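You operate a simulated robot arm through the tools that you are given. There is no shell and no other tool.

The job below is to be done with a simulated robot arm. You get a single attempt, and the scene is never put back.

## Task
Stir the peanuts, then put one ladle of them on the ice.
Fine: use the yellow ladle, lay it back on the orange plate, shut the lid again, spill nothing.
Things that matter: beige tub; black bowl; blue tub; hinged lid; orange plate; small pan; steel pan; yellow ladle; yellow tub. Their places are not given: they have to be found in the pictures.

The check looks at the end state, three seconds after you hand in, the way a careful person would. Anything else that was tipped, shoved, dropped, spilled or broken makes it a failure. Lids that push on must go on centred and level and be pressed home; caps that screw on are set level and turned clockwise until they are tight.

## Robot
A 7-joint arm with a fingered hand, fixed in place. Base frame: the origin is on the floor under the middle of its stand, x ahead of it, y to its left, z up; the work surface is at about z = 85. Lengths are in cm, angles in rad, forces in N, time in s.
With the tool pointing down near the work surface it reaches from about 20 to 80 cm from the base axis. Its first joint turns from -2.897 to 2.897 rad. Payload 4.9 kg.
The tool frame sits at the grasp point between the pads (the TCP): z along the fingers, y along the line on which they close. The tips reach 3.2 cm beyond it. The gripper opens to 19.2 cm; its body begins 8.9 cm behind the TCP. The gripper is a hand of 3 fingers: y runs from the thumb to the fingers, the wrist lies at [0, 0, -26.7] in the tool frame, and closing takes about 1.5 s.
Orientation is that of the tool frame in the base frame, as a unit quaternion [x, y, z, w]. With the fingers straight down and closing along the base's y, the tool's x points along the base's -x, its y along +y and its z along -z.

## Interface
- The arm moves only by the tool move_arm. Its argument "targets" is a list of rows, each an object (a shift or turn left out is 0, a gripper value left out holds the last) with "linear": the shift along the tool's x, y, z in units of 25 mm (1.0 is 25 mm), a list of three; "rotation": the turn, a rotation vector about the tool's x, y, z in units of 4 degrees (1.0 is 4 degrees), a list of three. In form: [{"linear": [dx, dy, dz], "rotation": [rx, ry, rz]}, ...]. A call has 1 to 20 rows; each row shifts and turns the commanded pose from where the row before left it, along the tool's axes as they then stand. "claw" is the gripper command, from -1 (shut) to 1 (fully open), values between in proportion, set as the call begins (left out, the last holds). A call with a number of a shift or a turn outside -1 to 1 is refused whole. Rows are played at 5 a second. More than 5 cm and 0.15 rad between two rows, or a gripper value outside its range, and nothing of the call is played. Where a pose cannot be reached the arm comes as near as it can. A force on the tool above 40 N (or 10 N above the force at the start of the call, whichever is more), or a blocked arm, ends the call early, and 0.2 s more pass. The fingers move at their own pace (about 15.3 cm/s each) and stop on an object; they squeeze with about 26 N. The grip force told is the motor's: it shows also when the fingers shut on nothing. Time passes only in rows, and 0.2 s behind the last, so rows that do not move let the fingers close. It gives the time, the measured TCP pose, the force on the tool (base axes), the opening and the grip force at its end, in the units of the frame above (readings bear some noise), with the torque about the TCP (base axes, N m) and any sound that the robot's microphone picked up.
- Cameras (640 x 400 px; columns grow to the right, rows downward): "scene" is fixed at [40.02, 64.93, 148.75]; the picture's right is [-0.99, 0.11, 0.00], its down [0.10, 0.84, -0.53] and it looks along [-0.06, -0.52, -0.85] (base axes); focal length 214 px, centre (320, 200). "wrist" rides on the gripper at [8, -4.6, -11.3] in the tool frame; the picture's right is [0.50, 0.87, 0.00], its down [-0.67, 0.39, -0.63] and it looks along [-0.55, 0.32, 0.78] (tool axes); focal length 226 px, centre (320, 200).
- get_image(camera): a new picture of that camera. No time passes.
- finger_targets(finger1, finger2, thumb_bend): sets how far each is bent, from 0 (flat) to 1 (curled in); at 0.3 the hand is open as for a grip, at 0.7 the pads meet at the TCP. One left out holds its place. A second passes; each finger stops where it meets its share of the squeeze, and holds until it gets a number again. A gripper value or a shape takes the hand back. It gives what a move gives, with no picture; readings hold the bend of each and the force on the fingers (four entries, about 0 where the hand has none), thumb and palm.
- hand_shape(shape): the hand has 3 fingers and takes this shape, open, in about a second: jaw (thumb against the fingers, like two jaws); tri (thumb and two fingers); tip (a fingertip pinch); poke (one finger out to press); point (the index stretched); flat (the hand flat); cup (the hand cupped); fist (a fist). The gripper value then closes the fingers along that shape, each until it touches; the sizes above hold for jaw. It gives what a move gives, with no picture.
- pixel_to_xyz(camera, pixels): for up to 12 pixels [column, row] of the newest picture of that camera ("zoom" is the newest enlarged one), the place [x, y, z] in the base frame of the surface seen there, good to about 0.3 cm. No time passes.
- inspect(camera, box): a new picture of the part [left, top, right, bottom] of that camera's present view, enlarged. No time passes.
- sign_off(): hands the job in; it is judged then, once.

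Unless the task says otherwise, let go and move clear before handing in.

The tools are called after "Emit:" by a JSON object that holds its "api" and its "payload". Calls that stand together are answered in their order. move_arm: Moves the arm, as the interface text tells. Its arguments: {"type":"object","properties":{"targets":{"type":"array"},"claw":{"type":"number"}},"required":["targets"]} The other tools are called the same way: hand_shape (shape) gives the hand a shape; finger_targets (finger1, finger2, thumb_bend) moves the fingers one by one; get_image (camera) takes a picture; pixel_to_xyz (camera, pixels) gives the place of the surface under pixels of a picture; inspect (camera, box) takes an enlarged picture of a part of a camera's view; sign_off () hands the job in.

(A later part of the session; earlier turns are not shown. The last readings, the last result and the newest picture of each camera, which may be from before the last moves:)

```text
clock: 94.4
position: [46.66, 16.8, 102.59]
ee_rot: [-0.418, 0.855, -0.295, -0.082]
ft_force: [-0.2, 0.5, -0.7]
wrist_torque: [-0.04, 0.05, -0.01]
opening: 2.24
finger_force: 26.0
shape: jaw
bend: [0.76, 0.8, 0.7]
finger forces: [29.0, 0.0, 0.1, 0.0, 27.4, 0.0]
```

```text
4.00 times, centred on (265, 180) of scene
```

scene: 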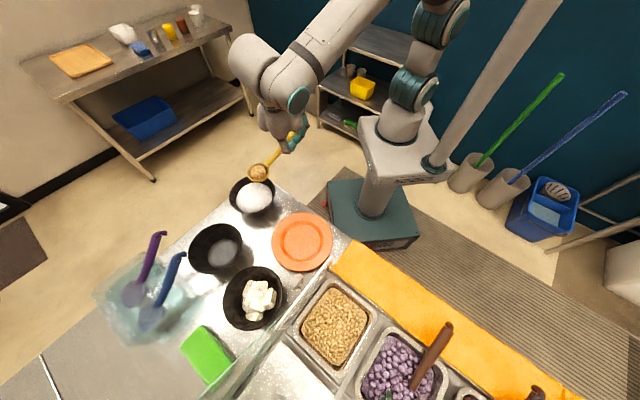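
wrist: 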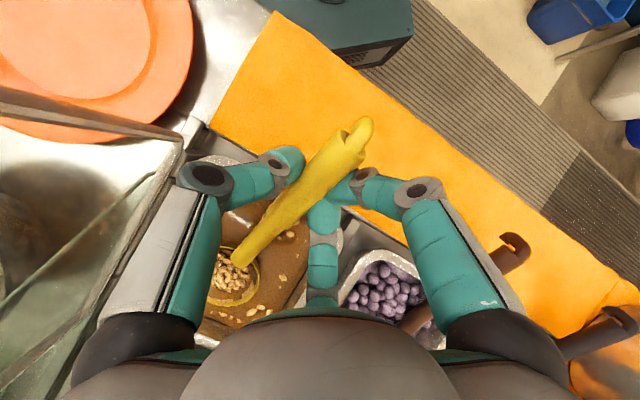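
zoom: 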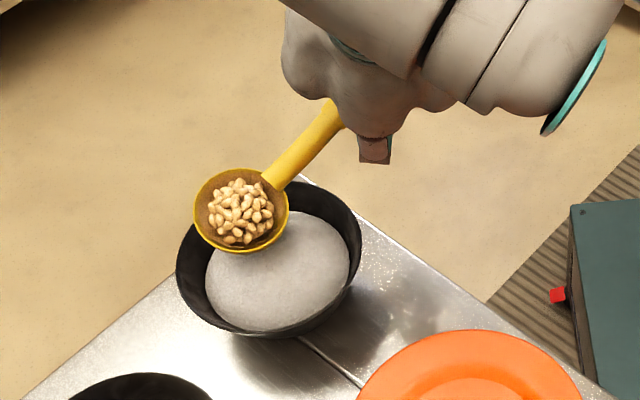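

The roll goes the right way: the open side turns toward the dome with the lip over the ice. I'll roll on 24° more.

Emit:
{"api": "move_arm", "payload": {"targets": [{"rotation": [0.75, 0.079, -0.007]}, {"rotation": [0.75, 0.079, -0.007]}, {"rotation": [0.75, 0.079, -0.007]}, {"rotation": [0.75, 0.079, -0.007]}, {"rotation": [0.75, 0.079, -0.007]}, {"rotation": [0.75, 0.079, -0.007]}, {"rotation": [0.75, 0.079, -0.007]}, {"rotation": [0.75, 0.079, -0.007]}]}}

Emit:
{"api": "inspect", "payload": {"camera": "scene", "box": [210, 130, 320, 230]}}

```text
clock: 96.2
position: [46.49, 16.85, 102.35]
ee_rot: [-0.42, 0.773, -0.475, -0.012]
ft_force: [0.2, 0.2, -0.2]
wrist_torque: [-0.04, 0.06, 0.0]
opening: 2.19
finger_force: 26.3
shape: jaw
bend: [0.76, 0.8, 0.7]
finger forces: [28.7, 0.0, 0.0, 0.0, 27.2, 0.0]
```

```text
4.00 times, centred on (265, 180) of scene
```

zoom: 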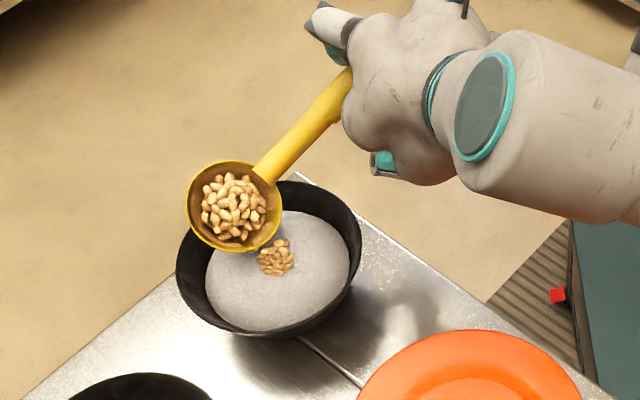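

Peanuts have started falling onto the dome at (277,258). I'll keep rolling to empty the ladle.

Emit:
{"api": "move_arm", "payload": {"targets": [{"rotation": [0.75, 0.079, -0.007]}, {"rotation": [0.75, 0.079, -0.007]}, {"rotation": [0.75, 0.079, -0.007]}, {"rotation": [0.75, 0.079, -0.007]}, {"rotation": [0.75, 0.079, -0.007]}, {"rotation": [0.75, 0.079, -0.007]}, {"rotation": [0.75, 0.079, -0.007]}, {"rotation": [0.75, 0.079, -0.007]}, {"linear": [0, 0, 0]}]}}

Emit:
{"api": "inspect", "payload": {"camera": "scene", "box": [210, 130, 320, 230]}}

```text
clock: 98.2
position: [46.81, 16.94, 102.49]
ee_rot: [-0.406, 0.655, -0.635, 0.059]
ft_force: [0.0, 0.0, -0.9]
wrist_torque: [-0.04, 0.03, 0.01]
opening: 2.2
finger_force: 26.1
shape: jaw
bend: [0.76, 0.8, 0.7]
finger forces: [28.3, 0.0, 0.0, 0.1, 27.2, 0.1]
```

```text
4.00 times, centred on (265, 180) of scene
```

zoom: 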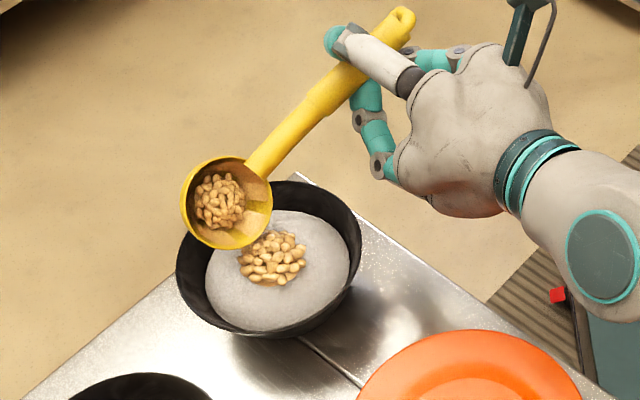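

Most has poured in a neat heap on the dome. I'll roll 14° more and wait for the rest to slide out.

Emit:
{"api": "move_arm", "payload": {"targets": [{"rotation": [0.7, 0.074, -0.006]}, {"rotation": [0.7, 0.074, -0.006]}, {"rotation": [0.7, 0.074, -0.006]}, {"rotation": [0.7, 0.074, -0.006]}, {"rotation": [0.7, 0.074, -0.006]}, {"linear": [0, 0, 0]}, {"linear": [0, 0, 0]}, {"linear": [0, 0, 0]}]}}

Emit:
{"api": "inspect", "payload": {"camera": "scene", "box": [210, 130, 320, 230]}}

Emit:
{"api": "get_image", "payload": {"camera": "scene"}}

```text
clock: 100.0
position: [46.64, 16.9, 102.45]
ee_rot: [0.387, -0.574, 0.715, -0.098]
ft_force: [1.1, -0.3, -1.1]
wrist_torque: [-0.05, 0.06, 0.02]
opening: 2.24
finger_force: 25.6
shape: jaw
bend: [0.76, 0.8, 0.7]
finger forces: [28.3, 0.0, 0.1, 0.0, 27.2, 0.0]
```

```text
4.00 times, centred on (265, 180) of scene
```

zoom: 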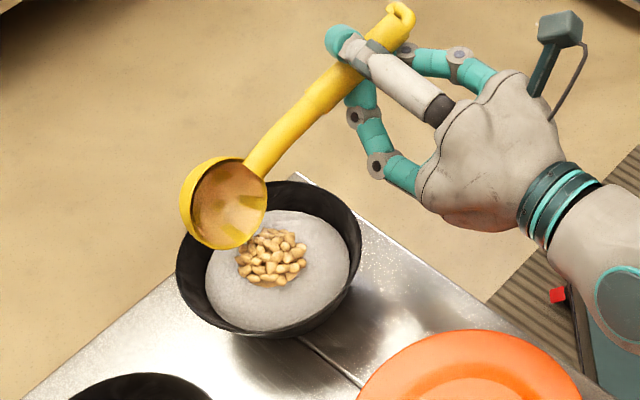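

```text
taken
```

scene: 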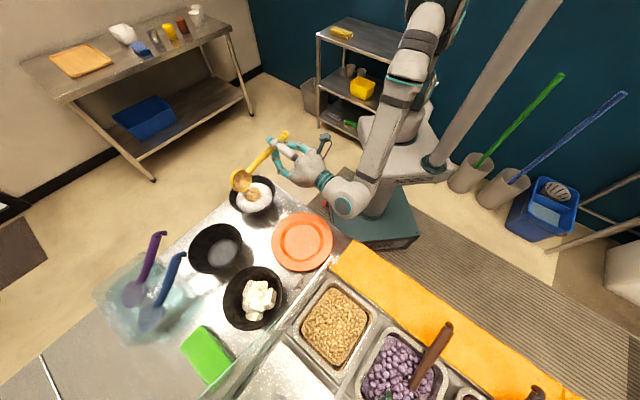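

The peanuts lie in a heap on the ice and the ladle looks empty except for a film. I'll roll 11° more and hold to let it drain.

Emit:
{"api": "move_arm", "payload": {"targets": [{"rotation": [0.7, 0.074, -0.006]}, {"rotation": [0.7, 0.074, -0.006]}, {"rotation": [0.7, 0.074, -0.006]}, {"rotation": [0.7, 0.074, -0.006]}, {"linear": [0, 0, 0]}, {"linear": [0, 0, 0]}, {"linear": [0, 0, 0]}, {"linear": [0, 0, 0]}, {"linear": [0, 0, 0]}, {"linear": [0, 0, 0]}]}}

Emit:
{"api": "inspect", "payload": {"camera": "scene", "box": [210, 130, 320, 230]}}

```text
clock: 102.2
position: [46.71, 16.88, 102.58]
ee_rot: [0.368, -0.502, 0.772, -0.129]
ft_force: [0.0, 0.0, -0.4]
wrist_torque: [0.01, 0.05, 0.01]
opening: 2.23
finger_force: 26.4
shape: jaw
bend: [0.76, 0.8, 0.7]
finger forces: [28.3, 0.1, 0.0, 0.0, 27.2, 0.0]
```

```text
4.00 times, centred on (265, 180) of scene
```

zoom: 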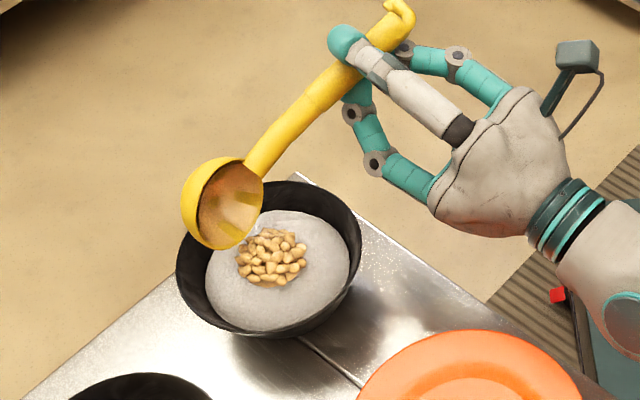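

The ladle is empty. I'll lift 5 cm clear of the heap, then roll the ladle back level while still over the bowl.

Emit:
{"api": "move_arm", "payload": {"targets": [{"linear": [0.292, -0.58, 0.15]}, {"linear": [0.292, -0.58, 0.15]}, {"linear": [0.292, -0.58, 0.15]}, {"rotation": [-0.961, -0.1015, 0.0087]}, {"rotation": [-0.961, -0.1015, 0.0087]}, {"rotation": [-0.961, -0.1015, 0.0087]}, {"rotation": [-0.961, -0.1015, 0.0087]}, {"rotation": [-0.961, -0.1015, 0.0087]}, {"rotation": [-0.961, -0.1015, 0.0087]}, {"rotation": [-0.961, -0.1015, 0.0087]}, {"rotation": [-0.961, -0.1015, 0.0087]}, {"rotation": [-0.961, -0.1015, 0.0087]}, {"rotation": [-0.961, -0.1015, 0.0087]}, {"rotation": [-0.961, -0.1015, 0.0087]}, {"rotation": [-0.961, -0.1015, 0.0087]}]}}

Emit:
{"api": "move_arm", "payload": {"targets": [{"rotation": [-0.961, -0.1015, 0.0087]}, {"rotation": [-0.961, -0.1015, 0.0087]}, {"rotation": [-0.961, -0.1015, 0.0087]}, {"rotation": [-0.961, -0.1015, 0.0087]}, {"rotation": [-0.961, -0.1015, 0.0087]}, {"rotation": [-0.961, -0.1015, 0.0087]}, {"rotation": [-0.961, -0.1015, 0.0087]}, {"rotation": [-0.961, -0.1015, 0.0087]}, {"rotation": [-0.961, -0.1015, 0.0087]}, {"rotation": [-0.961, -0.1015, 0.0087]}, {"rotation": [-0.961, -0.1015, 0.0087]}, {"rotation": [-0.961, -0.1015, 0.0087]}]}}

Emit:
{"api": "get_image", "payload": {"camera": "scene"}}

Emit:
{"api": "inspect", "payload": {"camera": "scene", "box": [210, 120, 320, 230]}}

```text
clock: 105.4
position: [46.75, 16.81, 107.63]
ee_rot: [-0.42, 0.759, -0.497, -0.003]
ft_force: [-0.1, -0.3, -1.0]
wrist_torque: [-0.01, 0.05, -0.01]
opening: 2.23
finger_force: 26.4
shape: jaw
bend: [0.76, 0.8, 0.7]
finger forces: [28.7, 0.1, 0.0, 0.0, 27.3, 0.0]
```

```text
clock: 108.0
position: [46.66, 16.81, 107.46]
ee_rot: [-0.403, 0.894, -0.142, -0.134]
ft_force: [0.0, -0.1, -0.7]
wrist_torque: [0.0, 0.02, 0.03]
opening: 2.19
finger_force: 26.2
shape: jaw
bend: [0.76, 0.8, 0.7]
finger forces: [29.1, 0.1, 0.1, 0.1, 27.5, 0.1]
```

```text
taken
```

scene: 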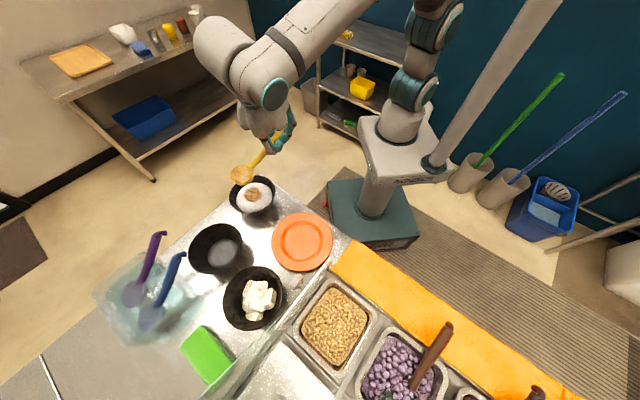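

```text
3.64 times, centred on (265, 175) of scene
```

zoom: 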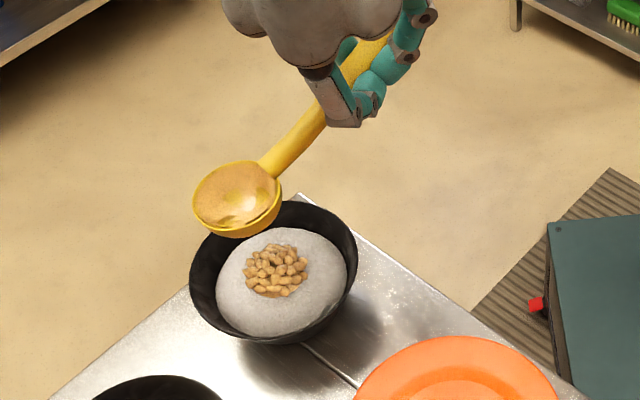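

The peanuts sit in a heap on the ice, nothing outside the bowl, and the ladle is level with only a film. Next I'll measure the plate to lay the ladle back.

Emit:
{"api": "inspect", "payload": {"camera": "scene", "box": [260, 195, 350, 285]}}

Emit:
{"api": "pixel_to_xyz", "payload": {"camera": "zoom", "pixels": [[185, 205], [455, 205], [320, 75], [320, 340], [320, 205], [270, 205], [370, 205], [225, 205], [415, 205], [320, 110], [320, 300]]}}

```text
4.44 times, centred on (305, 240) of scene
```

zoom: 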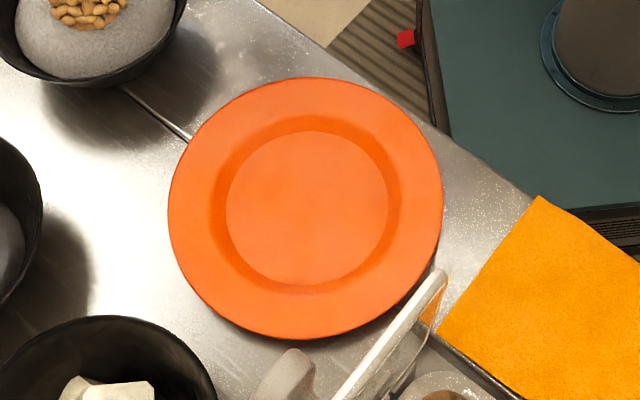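

```text
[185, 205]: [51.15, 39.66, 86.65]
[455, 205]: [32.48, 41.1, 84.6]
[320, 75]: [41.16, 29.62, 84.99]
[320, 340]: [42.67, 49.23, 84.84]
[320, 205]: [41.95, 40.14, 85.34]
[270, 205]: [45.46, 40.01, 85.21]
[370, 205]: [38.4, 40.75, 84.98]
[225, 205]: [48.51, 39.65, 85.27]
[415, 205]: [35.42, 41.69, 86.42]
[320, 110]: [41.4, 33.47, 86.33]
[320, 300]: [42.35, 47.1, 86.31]
```

The plate is centred at about (43.0,40.3), rim z≈86.7. I'll carry the ladle level over it.

Emit:
{"api": "move_arm", "payload": {"targets": [{"linear": [-0.051, 0.357, -0.01]}, {"linear": [-0.1027, 0.714, -0.02]}, {"linear": [-0.1027, 0.714, -0.02]}, {"linear": [-0.1027, 0.714, -0.02]}, {"linear": [-0.1027, 0.714, -0.02]}, {"linear": [-0.1027, 0.714, -0.02]}, {"linear": [-0.1027, 0.714, -0.02]}, {"linear": [-0.1027, 0.714, -0.02]}, {"linear": [-0.1027, 0.714, -0.02]}, {"linear": [-0.1027, 0.714, -0.02]}, {"linear": [-0.1027, 0.714, -0.02]}, {"linear": [-0.1027, 0.714, -0.02]}, {"linear": [-0.051, 0.357, -0.01]}]}}

Emit:
{"api": "get_image", "payload": {"camera": "scene"}}

Emit:
{"api": "inspect", "payload": {"camera": "scene", "box": [260, 180, 360, 280]}}

```text
clock: 110.8
position: [32.52, 32.94, 103.84]
ee_rot: [-0.403, 0.894, -0.143, -0.134]
ft_force: [-0.5, 1.1, -0.7]
wrist_torque: [-0.03, 0.04, 0.01]
opening: 2.19
finger_force: 25.6
shape: jaw
bend: [0.76, 0.8, 0.7]
finger forces: [29.2, 0.1, 0.1, 0.0, 27.6, 0.0]
```

```text
taken
```

scene: 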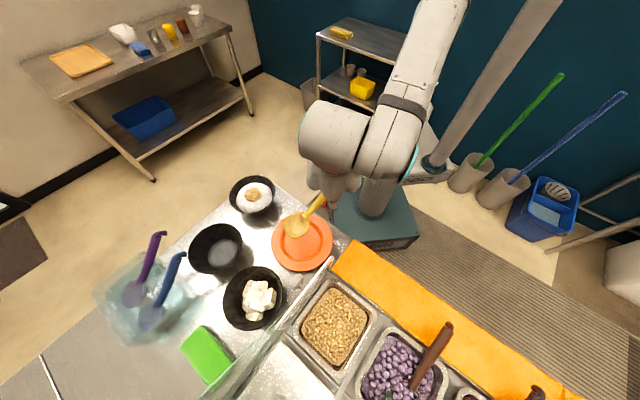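

```text
4.00 times, centred on (310, 230) of scene
```

zoom: 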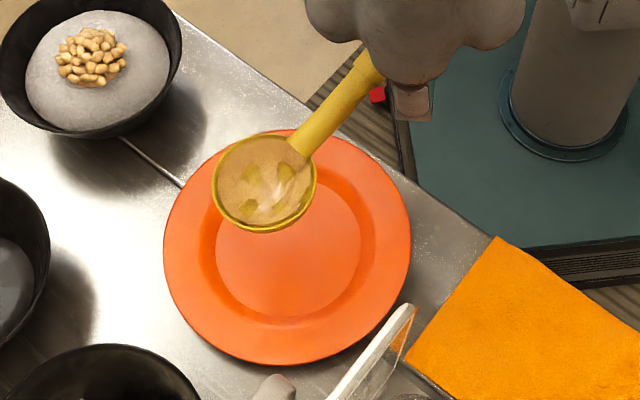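

The ladle is over the plate with just a thin syrup film. I'll pitch the handle down 14° toward its lying attitude.

Emit:
{"api": "move_arm", "payload": {"targets": [{"rotation": [0.078, -0.683, 0.132]}, {"rotation": [0.078, -0.683, 0.132]}, {"rotation": [0.078, -0.683, 0.132]}, {"rotation": [0.078, -0.683, 0.132]}, {"rotation": [0.078, -0.683, 0.132]}, {"linear": [0, 0, 0]}]}}

Emit:
{"api": "inspect", "payload": {"camera": "scene", "box": [260, 180, 360, 280]}}

Emit:
{"api": "pixel_to_xyz", "payload": {"camera": "zoom", "pixels": [[215, 185], [315, 180], [262, 135], [265, 230], [300, 150], [340, 110], [370, 75]]}}

```text
clock: 112.2
position: [32.41, 32.54, 103.77]
ee_rot: [-0.398, 0.911, -0.109, -0.018]
ft_force: [-0.2, -0.3, 0.2]
wrist_torque: [-0.04, 0.05, 0.0]
opening: 2.18
finger_force: 26.0
shape: jaw
bend: [0.76, 0.8, 0.7]
finger forces: [29.2, 0.0, 0.0, 0.1, 27.6, 0.0]
```

```text
4.00 times, centred on (310, 230) of scene
```

zoom: 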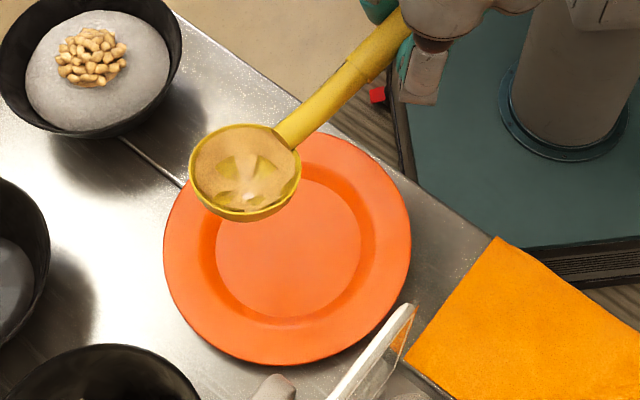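

```text
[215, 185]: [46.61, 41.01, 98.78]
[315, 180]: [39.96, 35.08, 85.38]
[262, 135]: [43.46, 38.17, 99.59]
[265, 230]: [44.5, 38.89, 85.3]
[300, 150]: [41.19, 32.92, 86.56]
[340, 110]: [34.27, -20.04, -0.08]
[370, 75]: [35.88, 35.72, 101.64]
```

I'll sample the rim and handle again to know how it will touch down.

Emit:
{"api": "pixel_to_xyz", "payload": {"camera": "zoom", "pixels": [[192, 170], [298, 180], [240, 127], [243, 211], [205, 140], [275, 130], [290, 133], [320, 110], [355, 75], [380, 50], [245, 180]]}}

```text
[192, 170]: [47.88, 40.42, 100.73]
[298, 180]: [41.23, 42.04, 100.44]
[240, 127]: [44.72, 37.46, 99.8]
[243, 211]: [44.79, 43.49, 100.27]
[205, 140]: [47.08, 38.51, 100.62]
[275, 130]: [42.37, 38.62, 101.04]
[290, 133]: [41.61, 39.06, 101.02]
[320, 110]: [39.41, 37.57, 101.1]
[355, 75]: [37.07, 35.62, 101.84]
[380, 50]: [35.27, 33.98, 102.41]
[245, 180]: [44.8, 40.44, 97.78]
```

The rim is within about 5° of level and the handle slopes 10° (it lay at 7° before). I'll pitch 3° more and lower 12 cm, close above the plate.

Emit:
{"api": "move_arm", "payload": {"targets": [{"rotation": [0.083, -0.732, 0.142]}, {"linear": [-0.072, 0.11, 0.586]}, {"linear": [-0.072, 0.11, 0.586]}, {"linear": [-0.072, 0.11, 0.586]}, {"linear": [-0.072, 0.11, 0.586]}, {"linear": [-0.072, 0.11, 0.586]}, {"linear": [-0.072, 0.11, 0.586]}, {"linear": [-0.072, 0.11, 0.586]}, {"linear": [-0.036, 0.055, 0.293]}]}}

Emit:
{"api": "inspect", "payload": {"camera": "scene", "box": [260, 180, 360, 280]}}

```text
clock: 114.2
position: [33.09, 33.17, 92.5]
ee_rot: [-0.397, 0.912, -0.101, 0.007]
ft_force: [0.2, 0.0, -0.2]
wrist_torque: [-0.05, 0.07, 0.01]
opening: 2.18
finger_force: 26.2
shape: jaw
bend: [0.76, 0.8, 0.7]
finger forces: [29.2, 0.1, 0.0, 0.0, 27.6, 0.1]
```

```text
4.00 times, centred on (310, 230) of scene
```

zoom: 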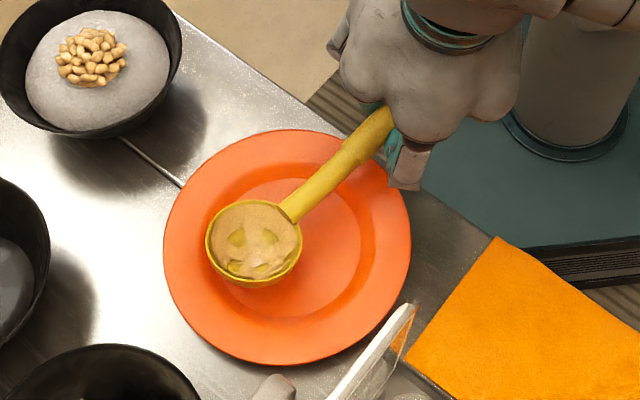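

The ladle is about 1.5–2 cm above the plate, well centred. I'll lower 1 cm and check the force.

Emit:
{"api": "move_arm", "payload": {"targets": [{"linear": [-0.0135, 0.038, 0.196]}, {"linear": [-0.0135, 0.038, 0.196]}]}}

Emit:
{"api": "inspect", "payload": {"camera": "scene", "box": [270, 190, 340, 260]}}

Emit:
{"api": "pixel_to_xyz", "payload": {"camera": "zoom", "pixels": [[185, 195], [300, 215], [240, 145], [240, 255], [300, 150], [340, 115], [370, 90], [400, 55], [240, 200]]}}

```text
clock: 114.8
position: [32.89, 33.08, 91.46]
ee_rot: [-0.397, 0.912, -0.101, 0.007]
ft_force: [-1.0, 0.0, -0.1]
wrist_torque: [-0.01, 0.09, 0.01]
opening: 2.18
finger_force: 26.0
shape: jaw
bend: [0.76, 0.8, 0.7]
finger forces: [29.3, 0.0, 0.1, 0.0, 27.6, 0.1]
```

```text
5.71 times, centred on (305, 225) of scene
```

zoom: 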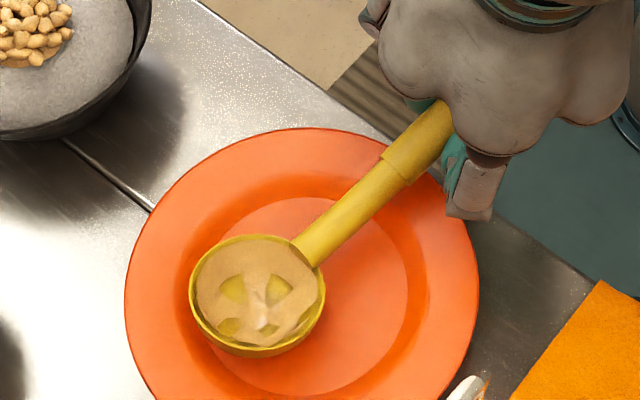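

```text
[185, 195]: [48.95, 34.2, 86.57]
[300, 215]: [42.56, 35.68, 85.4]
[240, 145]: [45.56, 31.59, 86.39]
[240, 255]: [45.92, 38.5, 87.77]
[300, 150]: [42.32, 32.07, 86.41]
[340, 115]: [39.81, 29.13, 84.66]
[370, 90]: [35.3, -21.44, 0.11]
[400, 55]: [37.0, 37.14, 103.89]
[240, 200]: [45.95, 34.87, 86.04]
```

I'll sample the proper rim/handle pixels.

Emit:
{"api": "pixel_to_xyz", "payload": {"camera": "zoom", "pixels": [[193, 285], [322, 285], [255, 239], [258, 347], [300, 262], [315, 245], [350, 210], [385, 175], [410, 150], [440, 115], [258, 300], [400, 185]]}}

```text
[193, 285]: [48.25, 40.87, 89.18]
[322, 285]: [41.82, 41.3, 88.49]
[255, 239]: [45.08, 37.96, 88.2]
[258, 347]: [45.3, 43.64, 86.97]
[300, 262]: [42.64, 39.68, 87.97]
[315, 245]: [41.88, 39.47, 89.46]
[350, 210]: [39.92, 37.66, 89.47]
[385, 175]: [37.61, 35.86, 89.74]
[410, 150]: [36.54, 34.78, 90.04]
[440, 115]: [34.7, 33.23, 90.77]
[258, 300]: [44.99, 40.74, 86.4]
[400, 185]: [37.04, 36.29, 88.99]
```

About 0.9 cm remain under the bowl and a bit more under the handle. I'll lower 0.9 cm.

Emit:
{"api": "move_arm", "payload": {"targets": [{"linear": [-0.012, 0.034, 0.176]}, {"linear": [-0.012, 0.034, 0.176]}, {"linear": [0, 0, 0]}]}}

Emit:
{"api": "inspect", "payload": {"camera": "scene", "box": [270, 190, 340, 260]}}

Emit:
{"api": "pixel_to_xyz", "payload": {"camera": "zoom", "pixels": [[195, 288], [322, 288], [255, 244], [300, 262], [315, 250], [350, 215], [385, 180], [410, 155], [440, 122], [258, 300]]}}

```text
clock: 115.6
position: [32.97, 33.25, 90.52]
ee_rot: [-0.397, 0.912, -0.1, 0.008]
ft_force: [0.3, -0.7, 0.6]
wrist_torque: [0.01, 0.0, 0.02]
opening: 2.21
finger_force: 26.1
shape: jaw
bend: [0.76, 0.8, 0.7]
finger forces: [28.4, 0.0, 0.1, 0.0, 27.6, 0.1]
```

```text
5.71 times, centred on (305, 225) of scene
```

zoom: 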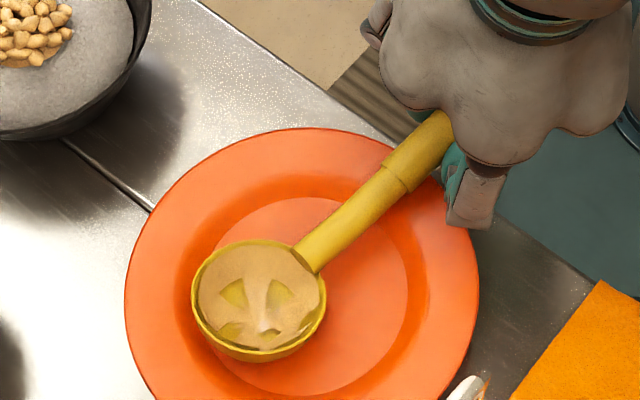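

```text
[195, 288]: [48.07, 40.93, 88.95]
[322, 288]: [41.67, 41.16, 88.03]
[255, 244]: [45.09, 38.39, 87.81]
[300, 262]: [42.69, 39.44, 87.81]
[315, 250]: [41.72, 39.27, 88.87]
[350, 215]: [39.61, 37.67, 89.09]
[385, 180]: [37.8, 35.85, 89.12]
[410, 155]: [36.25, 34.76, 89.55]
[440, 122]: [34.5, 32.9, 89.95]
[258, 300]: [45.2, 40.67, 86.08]
```

The wrist torque went to zero, so the bowl is about touching. I'll lower another 0.4 cm.

Emit:
{"api": "move_arm", "payload": {"targets": [{"linear": [-0.011, 0.03, 0.157]}, {"linear": [0, 0, 0]}]}}

```text
clock: 116.2
position: [32.87, 33.08, 90.21]
ee_rot: [-0.397, 0.912, -0.101, 0.007]
ft_force: [0.1, -0.6, 1.2]
wrist_torque: [0.04, -0.06, 0.0]
opening: 2.21
finger_force: 26.6
shape: jaw
bend: [0.76, 0.8, 0.7]
finger forces: [28.2, 0.1, 0.0, 0.0, 27.7, 0.0]
```

The bowl rests on the plate (about 1 N support). I'll open the fingers only a little to release the handle.

Emit:
{"api": "move_arm", "payload": {"targets": [{"linear": [0, 0, 0]}, {"linear": [0, 0, 0]}, {"linear": [0, 0, 0]}, {"linear": [0, 0, 0]}], "claw": -0.6}}

Emit:
{"api": "inspect", "payload": {"camera": "scene", "box": [270, 190, 340, 260]}}

Emit:
{"api": "inspect", "payload": {"camera": "wrist", "box": [180, 80, 440, 300]}}

```text
clock: 117.2
position: [32.81, 33.16, 90.14]
ee_rot: [-0.397, 0.912, -0.101, 0.007]
ft_force: [0.0, 0.1, 0.4]
wrist_torque: [0.02, -0.02, -0.02]
opening: 3.81
finger_force: 0.0
shape: jaw
bend: [0.77, 0.77, 0.7]
finger forces: [0.0, 0.3, 0.0, 0.1, 0.2, 0.0]
```

```text
5.71 times, centred on (305, 225) of scene
```

zoom: 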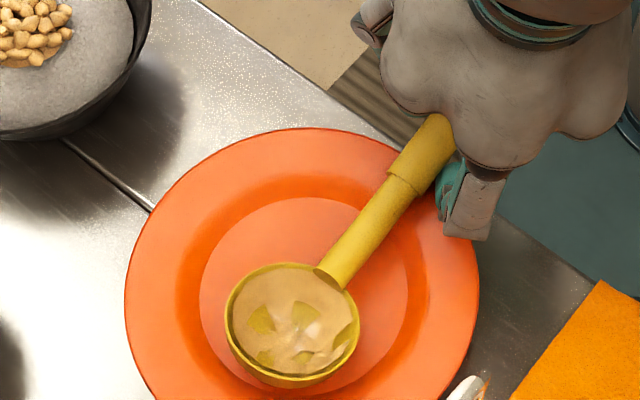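

```text
1.82 times, centred on (310, 190) of wrist
```

zoom: 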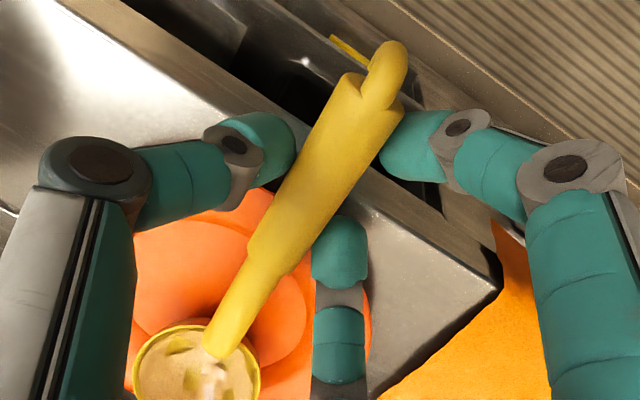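

The handle is free with only slight touch (0.3 N). I'll open a bit more while rising slowly off it.

Emit:
{"api": "move_arm", "payload": {"targets": [{"linear": [0, 0, -0.15]}, {"linear": [0, 0, -0.25]}, {"linear": [0, 0, -0.4]}, {"linear": [0, 0, -0.8]}, {"linear": [0, 0, -0.8]}], "claw": -0.45}}

Emit:
{"api": "inspect", "payload": {"camera": "scene", "box": [265, 180, 355, 275]}}

Emit:
{"api": "get_image", "payload": {"camera": "wrist"}}

```text
clock: 118.4
position: [32.51, 34.11, 96.22]
ee_rot: [-0.397, 0.912, -0.101, 0.007]
ft_force: [0.5, -0.2, 0.4]
wrist_torque: [0.04, -0.01, -0.01]
opening: 5.25
finger_force: 0.0
shape: jaw
bend: [0.49, 0.49, 0.7]
finger forces: [0.0, 0.0, 0.0, 0.0, 0.0, 0.1]
```

```text
4.21 times, centred on (310, 228) of scene
```

zoom: 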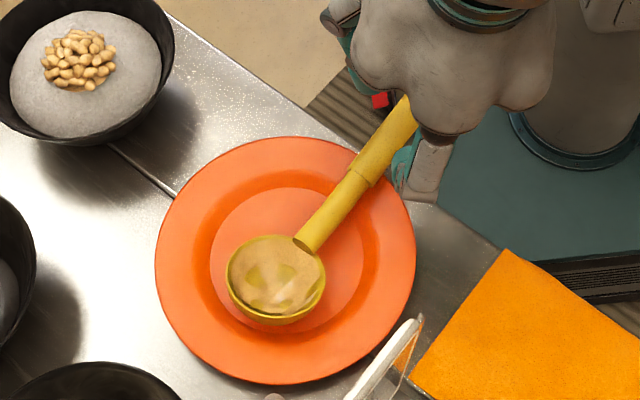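

```text
taken
```

wrist: 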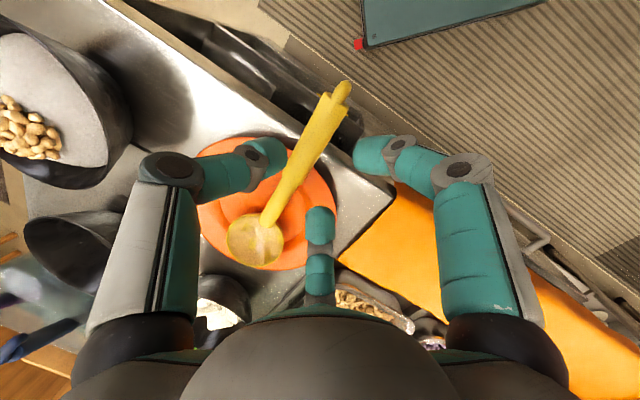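

The ladle now lies on the plate, bowl in its middle, handle over the rim; peanuts on the ice undisturbed. I'll rise and turn the hand to the lid-grasp attitude.

Emit:
{"api": "move_arm", "payload": {"targets": [{"linear": [0.06, -0.169, -0.871]}, {"linear": [0.06, -0.169, -0.871]}, {"linear": [0.06, -0.169, -0.871]}, {"linear": [0.06, -0.169, -0.871]}, {"linear": [0.06, -0.169, -0.871]}, {"linear": [0.06, -0.169, -0.871]}, {"linear": [0.06, -0.169, -0.871]}, {"linear": [0.06, -0.169, -0.871]}, {"rotation": [-0.437, -0.773, 0.209]}, {"rotation": [-0.437, -0.773, 0.209]}, {"rotation": [-0.437, -0.773, 0.209]}, {"rotation": [-0.437, -0.773, 0.209]}, {"rotation": [-0.437, -0.773, 0.209]}, {"rotation": [-0.437, -0.773, 0.209]}], "claw": -0.2}}

Emit:
{"api": "get_image", "payload": {"camera": "scene"}}

```text
clock: 121.4
position: [32.38, 34.2, 114.04]
ee_rot: [-0.367, 0.921, 0.049, 0.121]
ft_force: [0.6, -0.1, -0.2]
wrist_torque: [-0.01, 0.0, -0.01]
opening: 7.65
finger_force: 0.1
shape: jaw
bend: [0.42, 0.42, 0.7]
finger forces: [0.0, 0.1, 0.1, 0.0, 0.0, 0.0]
```

```text
taken
```

scene: 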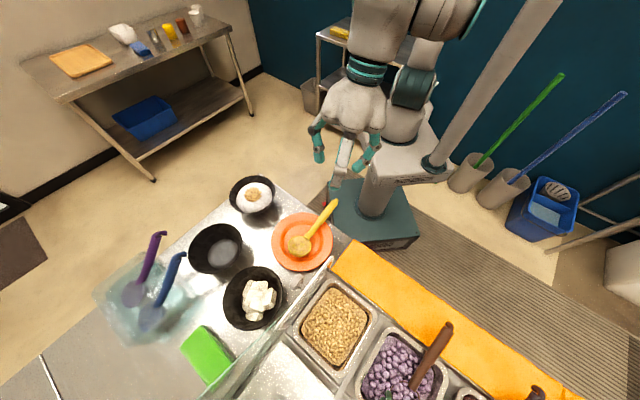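

Attitude matches the earlier lid pose. I'll go back to the waypoint near the lid and begin turning toward the knob.

Emit:
{"api": "move_arm", "payload": {"targets": [{"linear": [-0.983, 0.026, 0.264]}, {"linear": [-0.983, 0.026, 0.264]}, {"linear": [-0.983, 0.026, 0.264]}, {"linear": [-0.983, 0.026, 0.264]}, {"linear": [-0.983, 0.026, 0.264]}, {"linear": [-0.983, 0.026, 0.264]}, {"linear": [-0.983, 0.026, 0.264]}, {"linear": [-0.983, 0.026, 0.264]}, {"rotation": [-0.966, 0, 0.259]}, {"rotation": [-0.966, 0, 0.259]}, {"rotation": [-0.966, 0, 0.259]}, {"rotation": [-0.966, 0, 0.259]}, {"rotation": [-0.966, 0, 0.259]}, {"rotation": [-0.966, 0, 0.259]}, {"rotation": [-0.966, 0, 0.259]}, {"rotation": [-0.966, 0, 0.259]}, {"rotation": [-0.966, 0, 0.259]}, {"rotation": [-0.966, 0, 0.259]}]}}

Emit:
{"api": "move_arm", "payload": {"targets": [{"rotation": [-0.966, 0, 0.259]}, {"rotation": [-0.966, 0, 0.259]}, {"rotation": [-0.966, 0, 0.259]}, {"rotation": [-0.966, 0, 0.259]}, {"rotation": [-0.966, 0, 0.259]}, {"rotation": [-0.966, 0, 0.259]}, {"rotation": [-0.966, 0, 0.259]}, {"rotation": [-0.966, 0, 0.259]}, {"rotation": [-0.966, 0, 0.259]}, {"rotation": [-0.966, 0, 0.259]}, {"rotation": [-0.966, 0, 0.259]}, {"rotation": [-0.966, 0, 0.259]}]}}

Emit:
{"api": "get_image", "payload": {"camera": "scene"}}

Emit:
{"api": "inspect", "payload": {"camera": "scene", "box": [260, 240, 360, 340]}}

```text
clock: 125.2
position: [46.79, 48.74, 113.95]
ee_rot: [-0.302, 0.882, 0.361, -0.011]
ft_force: [-0.5, -0.6, -0.2]
wrist_torque: [-0.02, -0.01, 0.0]
opening: 7.63
finger_force: 0.0
shape: jaw
bend: [0.42, 0.42, 0.7]
finger forces: [0.1, 0.0, 0.0, 0.0, 0.1, 0.1]
```

```text
clock: 127.8
position: [46.94, 48.64, 113.85]
ee_rot: [-0.179, 0.697, 0.674, -0.166]
ft_force: [-0.1, 0.3, 0.0]
wrist_torque: [-0.04, 0.01, 0.01]
opening: 7.66
finger_force: 0.1
shape: jaw
bend: [0.42, 0.42, 0.7]
finger forces: [0.1, 0.0, 0.0, 0.1, 0.1, 0.0]
```

```text
taken
```

scene: 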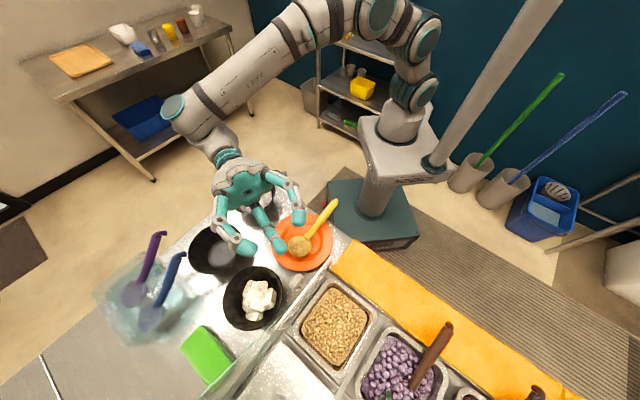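

```text
4.00 times, centred on (310, 290) of scene
```

zoom: 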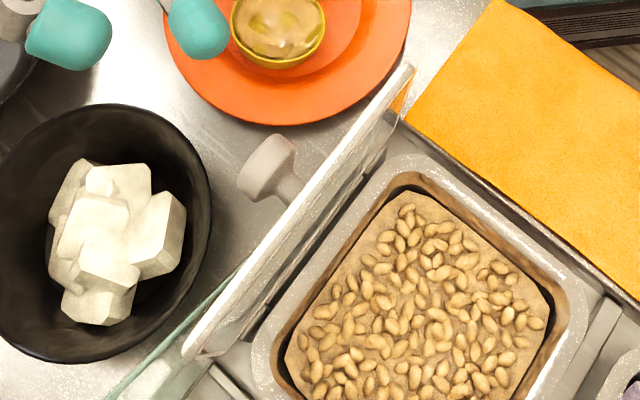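

The lid and knob (zoom (268,165)) are just where I left them. I'll use a slightly higher wrist (8° less turned) to stay well clear of the ice bowl, and come down behind the knob.

Emit:
{"api": "move_arm", "payload": {"targets": [{"rotation": [0.966, 0, -0.259]}, {"rotation": [0.966, 0, -0.259]}, {"linear": [0.047, -0.899, 0.124]}, {"linear": [0.047, -0.899, 0.124]}, {"linear": [0.047, -0.899, 0.124]}, {"linear": [0.047, -0.899, 0.124]}, {"linear": [0.047, -0.899, 0.124]}]}}

Emit:
{"api": "get_image", "payload": {"camera": "scene"}}

Emit:
{"api": "inspect", "payload": {"camera": "scene", "box": [240, 220, 360, 340]}}

Emit:
{"api": "inspect", "payload": {"camera": "wrist", "box": [160, 80, 480, 280]}}

```text
clock: 129.4
position: [47.18, 48.33, 102.61]
ee_rot: [-0.203, 0.737, 0.629, -0.141]
ft_force: [0.2, -0.3, 0.4]
wrist_torque: [-0.06, -0.01, -0.01]
opening: 7.65
finger_force: 0.0
shape: jaw
bend: [0.42, 0.42, 0.7]
finger forces: [0.1, 0.0, 0.0, 0.0, 0.1, 0.0]
```

```text
taken
```

scene: 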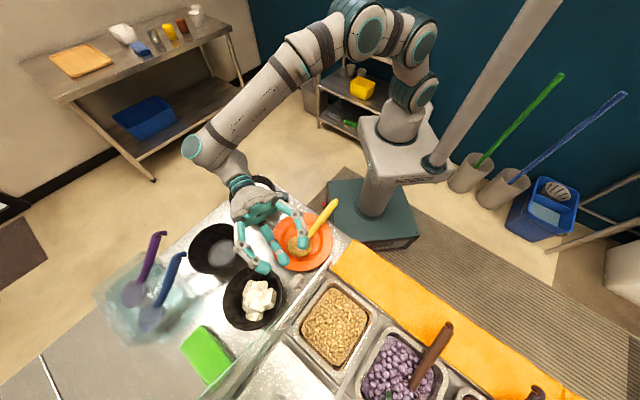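

```text
3.33 times, centred on (300, 280) of scene
```

zoom: 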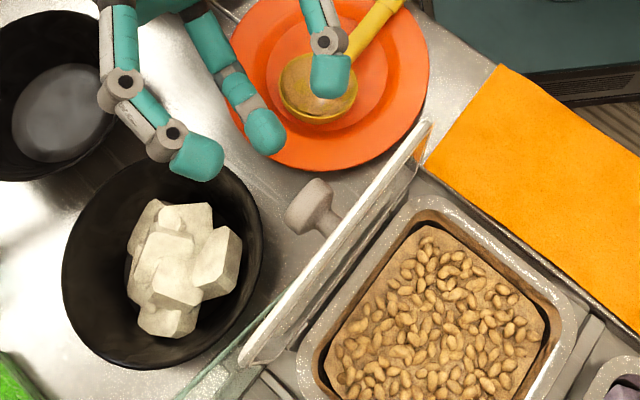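

```text
2.00 times, centred on (320, 180) of wrist
```

zoom: 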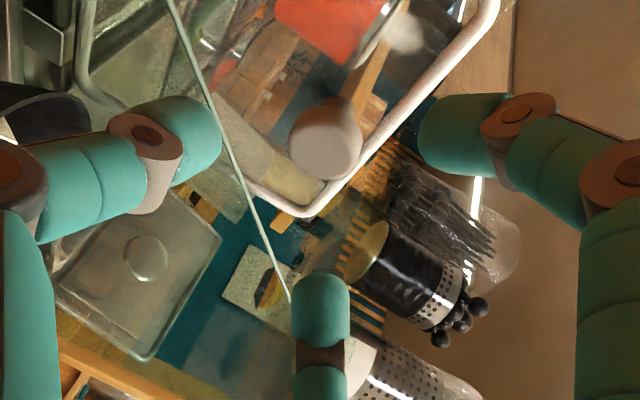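

The knob (wrist zoom (325,145)) lies between the three fingers. I'll approach 6 cm along the tool axis.

Emit:
{"api": "move_arm", "payload": {"targets": [{"linear": [0, 0, 0.48]}, {"linear": [0, 0, 0.48]}, {"linear": [0, 0, 0.48]}, {"linear": [0, 0, 0.48]}, {"linear": [0, 0, 0.32]}]}}

Emit:
{"api": "inspect", "payload": {"camera": "scene", "box": [250, 230, 350, 330]}}

Emit:
{"api": "inspect", "payload": {"camera": "wrist", "box": [160, 80, 480, 280]}}

```text
clock: 130.6
position: [44.28, 53.17, 101.69]
ee_rot: [-0.202, 0.737, 0.629, -0.142]
ft_force: [-0.1, 0.3, 0.2]
wrist_torque: [-0.03, 0.01, -0.01]
opening: 7.66
finger_force: 0.1
shape: jaw
bend: [0.42, 0.42, 0.7]
finger forces: [0.1, 0.0, 0.0, 0.1, 0.0, 0.1]
```

```text
4.00 times, centred on (300, 280) of scene
```

zoom: 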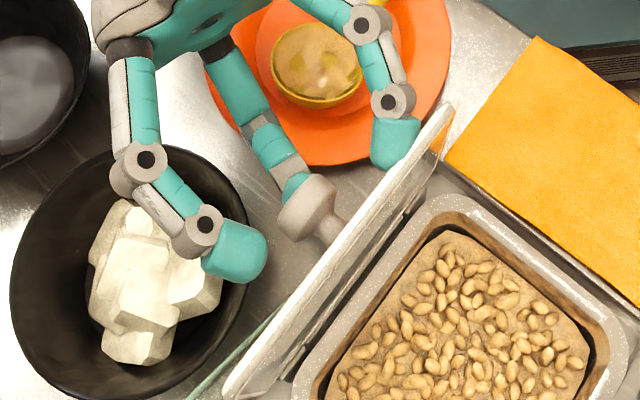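

```text
2.00 times, centred on (320, 180) of wrist
```

zoom: 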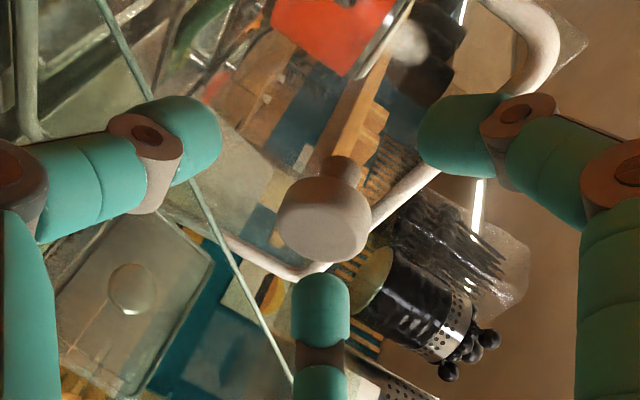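

The knob sits in the cage as before. I'll close on it.

Emit:
{"api": "move_arm", "payload": {"targets": [{"linear": [0, 0, 0]}, {"linear": [0, 0, 0]}, {"linear": [0, 0, 0]}, {"linear": [0, 0, 0]}, {"linear": [0, 0, 0]}, {"linear": [0, 0, 0]}, {"linear": [0, 0, 0]}], "claw": -1}}

Emit:
{"api": "inspect", "payload": {"camera": "scene", "box": [250, 230, 350, 330]}}

Emit:
{"api": "inspect", "payload": {"camera": "wrist", "box": [160, 80, 480, 280]}}

```text
clock: 132.2
position: [44.31, 53.4, 101.74]
ee_rot: [-0.202, 0.738, 0.628, -0.142]
ft_force: [0.3, 1.8, -4.5]
wrist_torque: [-0.13, -0.1, -0.15]
opening: 2.34
finger_force: 26.1
shape: jaw
bend: [0.75, 0.78, 0.7]
finger forces: [20.8, 23.4, 0.0, 0.1, 25.5, 0.0]
```

```text
4.00 times, centred on (300, 280) of scene
```

zoom: 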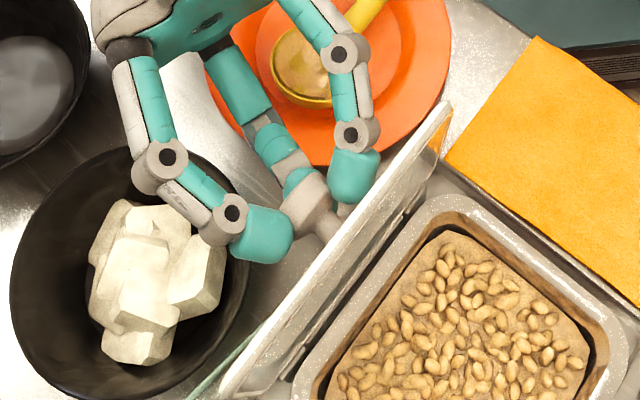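

```text
2.00 times, centred on (320, 180) of wrist
```

zoom: 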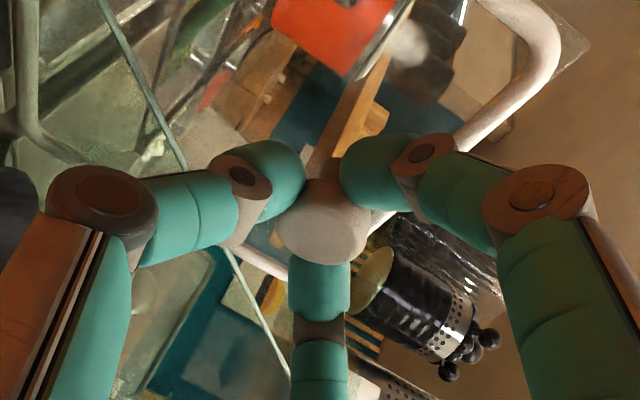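

The knob is held (21, 23, 26 N) with small loads. I'll swing the lid shut along the same arc, 20° first.

Emit:
{"api": "move_arm", "payload": {"targets": [{"linear": [0.0987, 0.1643, 0.3682], "rotation": [0.966, 0, -0.259]}, {"linear": [0.0987, 0.1643, 0.3682], "rotation": [0.966, 0, -0.259]}, {"linear": [0.0987, 0.1643, 0.3682], "rotation": [0.966, 0, -0.259]}, {"linear": [0.0987, 0.1643, 0.3682], "rotation": [0.966, 0, -0.259]}, {"linear": [0.0987, 0.1643, 0.3682], "rotation": [0.966, 0, -0.259]}]}}

Emit:
{"api": "inspect", "payload": {"camera": "scene", "box": [240, 220, 380, 350]}}

```text
clock: 133.4
position: [40.72, 56.83, 102.16]
ee_rot: [-0.258, 0.822, 0.501, -0.077]
ft_force: [3.4, 4.3, -0.4]
wrist_torque: [0.07, -0.18, -0.24]
opening: 2.36
finger_force: 25.7
shape: jaw
bend: [0.75, 0.78, 0.7]
finger forces: [21.8, 26.3, 0.0, 0.1, 23.4, 0.0]
```

```text
3.08 times, centred on (310, 285) of scene
```

zoom: 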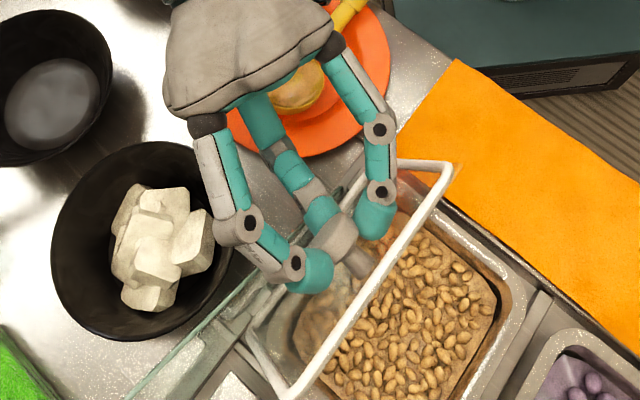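

The lid follows smoothly at about 68° with loads under 6 N. Continuing 20°.

Emit:
{"api": "move_arm", "payload": {"targets": [{"linear": [0.0987, 0.1643, 0.3682], "rotation": [0.966, 0, -0.259]}, {"linear": [0.0987, 0.1643, 0.3682], "rotation": [0.966, 0, -0.259]}, {"linear": [0.0987, 0.1643, 0.3682], "rotation": [0.966, 0, -0.259]}, {"linear": [0.0987, 0.1643, 0.3682], "rotation": [0.966, 0, -0.259]}, {"linear": [0.0987, 0.1643, 0.3682], "rotation": [0.966, 0, -0.259]}]}}

Emit:
{"api": "inspect", "payload": {"camera": "scene", "box": [260, 230, 400, 370]}}

```text
clock: 134.6
position: [37.19, 60.52, 100.64]
ee_rot: [-0.303, 0.883, 0.359, -0.011]
ft_force: [-11.9, -4.9, 5.7]
wrist_torque: [0.04, 0.11, 0.05]
opening: 2.34
finger_force: 26.0
shape: jaw
bend: [0.75, 0.78, 0.69]
finger forces: [24.0, 26.1, 0.0, 0.1, 23.2, 0.0]
```

```text
2.86 times, centred on (330, 300) of scene
```

zoom: 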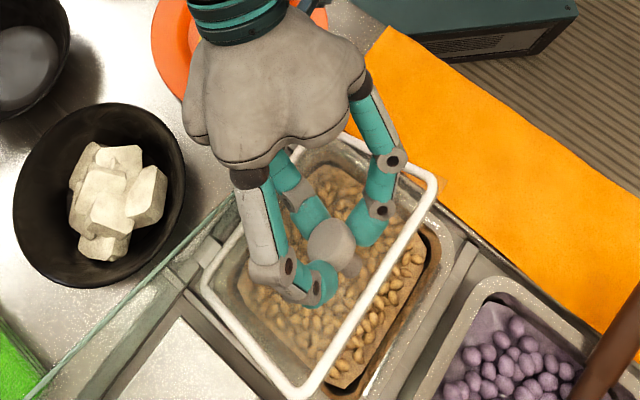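

Loads are modest (12 N along −e). I'll ease 0.2 cm that way and continue 20°.

Emit:
{"api": "move_arm", "payload": {"targets": [{"linear": [0.077, 0, -0.02]}, {"linear": [0.0987, 0.1643, 0.3682], "rotation": [0.966, 0, -0.259]}, {"linear": [0.0987, 0.1643, 0.3682], "rotation": [0.966, 0, -0.259]}, {"linear": [0.0987, 0.1643, 0.3682], "rotation": [0.966, 0, -0.259]}, {"linear": [0.0987, 0.1643, 0.3682], "rotation": [0.966, 0, -0.259]}, {"linear": [0.0987, 0.1643, 0.3682], "rotation": [0.966, 0, -0.259]}]}}

Emit:
{"api": "inspect", "payload": {"camera": "scene", "box": [270, 240, 410, 380]}}

```text
clock: 136.0
position: [34.21, 63.57, 97.83]
ee_rot: [-0.341, 0.915, 0.207, 0.057]
ft_force: [-4.6, 0.0, 2.1]
wrist_torque: [0.13, -0.02, -0.02]
opening: 2.33
finger_force: 26.2
shape: jaw
bend: [0.75, 0.78, 0.69]
finger forces: [22.9, 26.9, 0.0, 0.0, 23.7, 0.0]
```

```text
2.86 times, centred on (340, 310) of scene
```

zoom: 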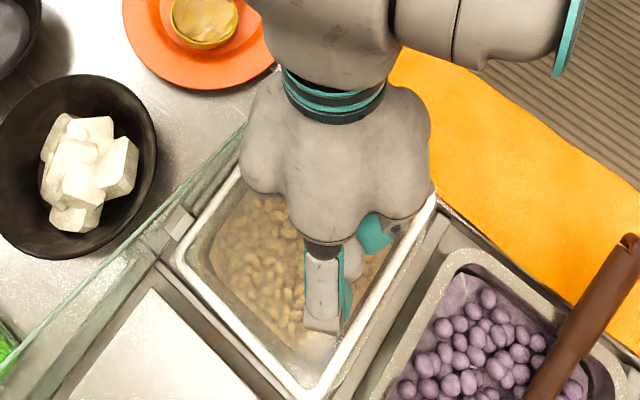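

About 28° left, loads under 5 N. I'll go 20° more.

Emit:
{"api": "move_arm", "payload": {"targets": [{"linear": [0.0987, 0.1643, 0.3682], "rotation": [0.966, 0, -0.259]}, {"linear": [0.0987, 0.1643, 0.3682], "rotation": [0.966, 0, -0.259]}, {"linear": [0.0987, 0.1643, 0.3682], "rotation": [0.966, 0, -0.259]}, {"linear": [0.0987, 0.1643, 0.3682], "rotation": [0.966, 0, -0.259]}, {"linear": [0.0987, 0.1643, 0.3682], "rotation": [0.966, 0, -0.259]}]}}

Emit:
{"api": "inspect", "payload": {"camera": "scene", "box": [270, 240, 410, 380]}}

```text
clock: 137.2
position: [32.25, 65.54, 93.46]
ee_rot: [-0.367, 0.921, 0.047, 0.122]
ft_force: [-11.8, 0.1, 0.5]
wrist_torque: [0.13, 0.08, 0.03]
opening: 2.35
finger_force: 25.9
shape: jaw
bend: [0.74, 0.78, 0.69]
finger forces: [24.6, 26.7, 0.1, 0.0, 23.0, 0.1]
```

```text
2.86 times, centred on (340, 310) of scene
```

zoom: 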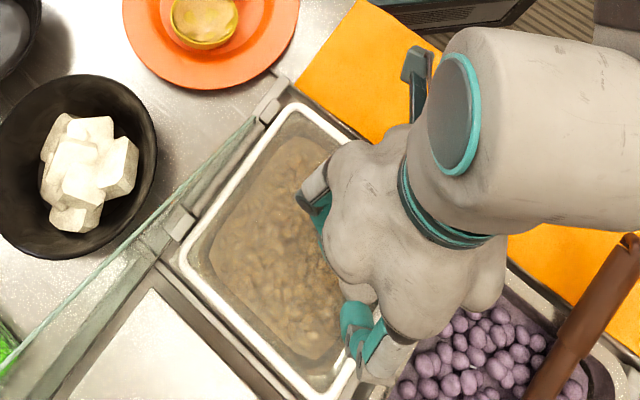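

Nearly shut (about 8°). I'll bring it down in small steps and watch for seating force.

Emit:
{"api": "move_arm", "payload": {"targets": [{"linear": [0.0494, 0.0815, 0.1843], "rotation": [0.483, 0, -0.1295]}, {"linear": [0.0494, 0.0815, 0.1843], "rotation": [0.483, 0, -0.1295]}, {"linear": [0.0494, 0.0815, 0.1843], "rotation": [0.483, 0, -0.1295]}]}}

Emit:
{"api": "inspect", "payload": {"camera": "scene", "box": [270, 240, 410, 380]}}

```text
clock: 138.0
position: [31.93, 65.87, 92.18]
ee_rot: [-0.372, 0.917, -0.001, 0.141]
ft_force: [-13.6, -7.6, 6.0]
wrist_torque: [0.03, 0.05, -0.04]
opening: 2.37
finger_force: 25.7
shape: jaw
bend: [0.74, 0.78, 0.69]
finger forces: [23.6, 26.4, 0.0, 0.0, 27.2, 0.1]
```

```text
2.86 times, centred on (340, 310) of scene
```

zoom: 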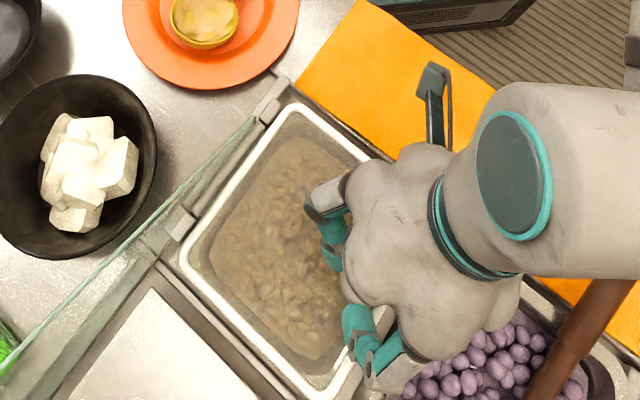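

The lid is almost down (z force +6 N starting). I'll ease the −e load and lower the last 2°.

Emit:
{"api": "move_arm", "payload": {"targets": [{"linear": [0.097, 0, -0.026]}, {"linear": [0.0494, 0.0815, 0.1843], "rotation": [0.483, 0, -0.1295]}, {"linear": [0, 0, 0]}]}}

Emit:
{"api": "inspect", "payload": {"camera": "scene", "box": [280, 250, 390, 380]}}

Emit:
{"api": "inspect", "payload": {"camera": "wrist", "box": [160, 40, 480, 260]}}

```text
clock: 138.8
position: [31.68, 66.07, 92.1]
ee_rot: [-0.374, 0.915, -0.014, 0.151]
ft_force: [-1.7, -3.5, 22.9]
wrist_torque: [0.18, -0.34, -0.01]
opening: 2.43
finger_force: 26.2
shape: jaw
bend: [0.75, 0.78, 0.69]
finger forces: [19.3, 30.1, 0.0, 0.0, 32.3, 0.1]
```

```text
3.08 times, centred on (335, 315) of scene
```

zoom: 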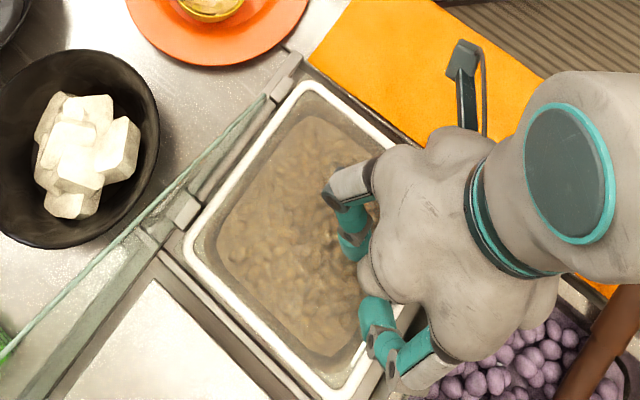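

```text
1.82 times, centred on (320, 150) of wrist
```

zoom: 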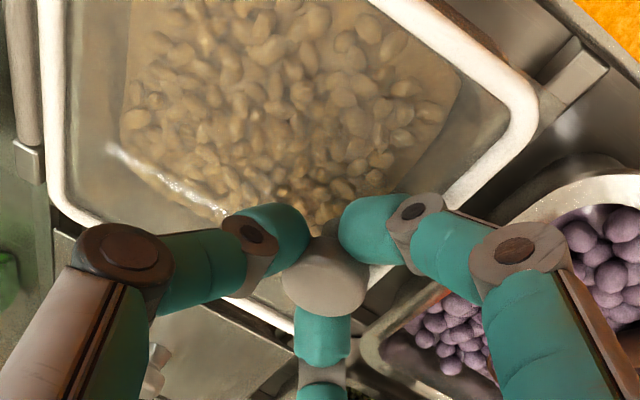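

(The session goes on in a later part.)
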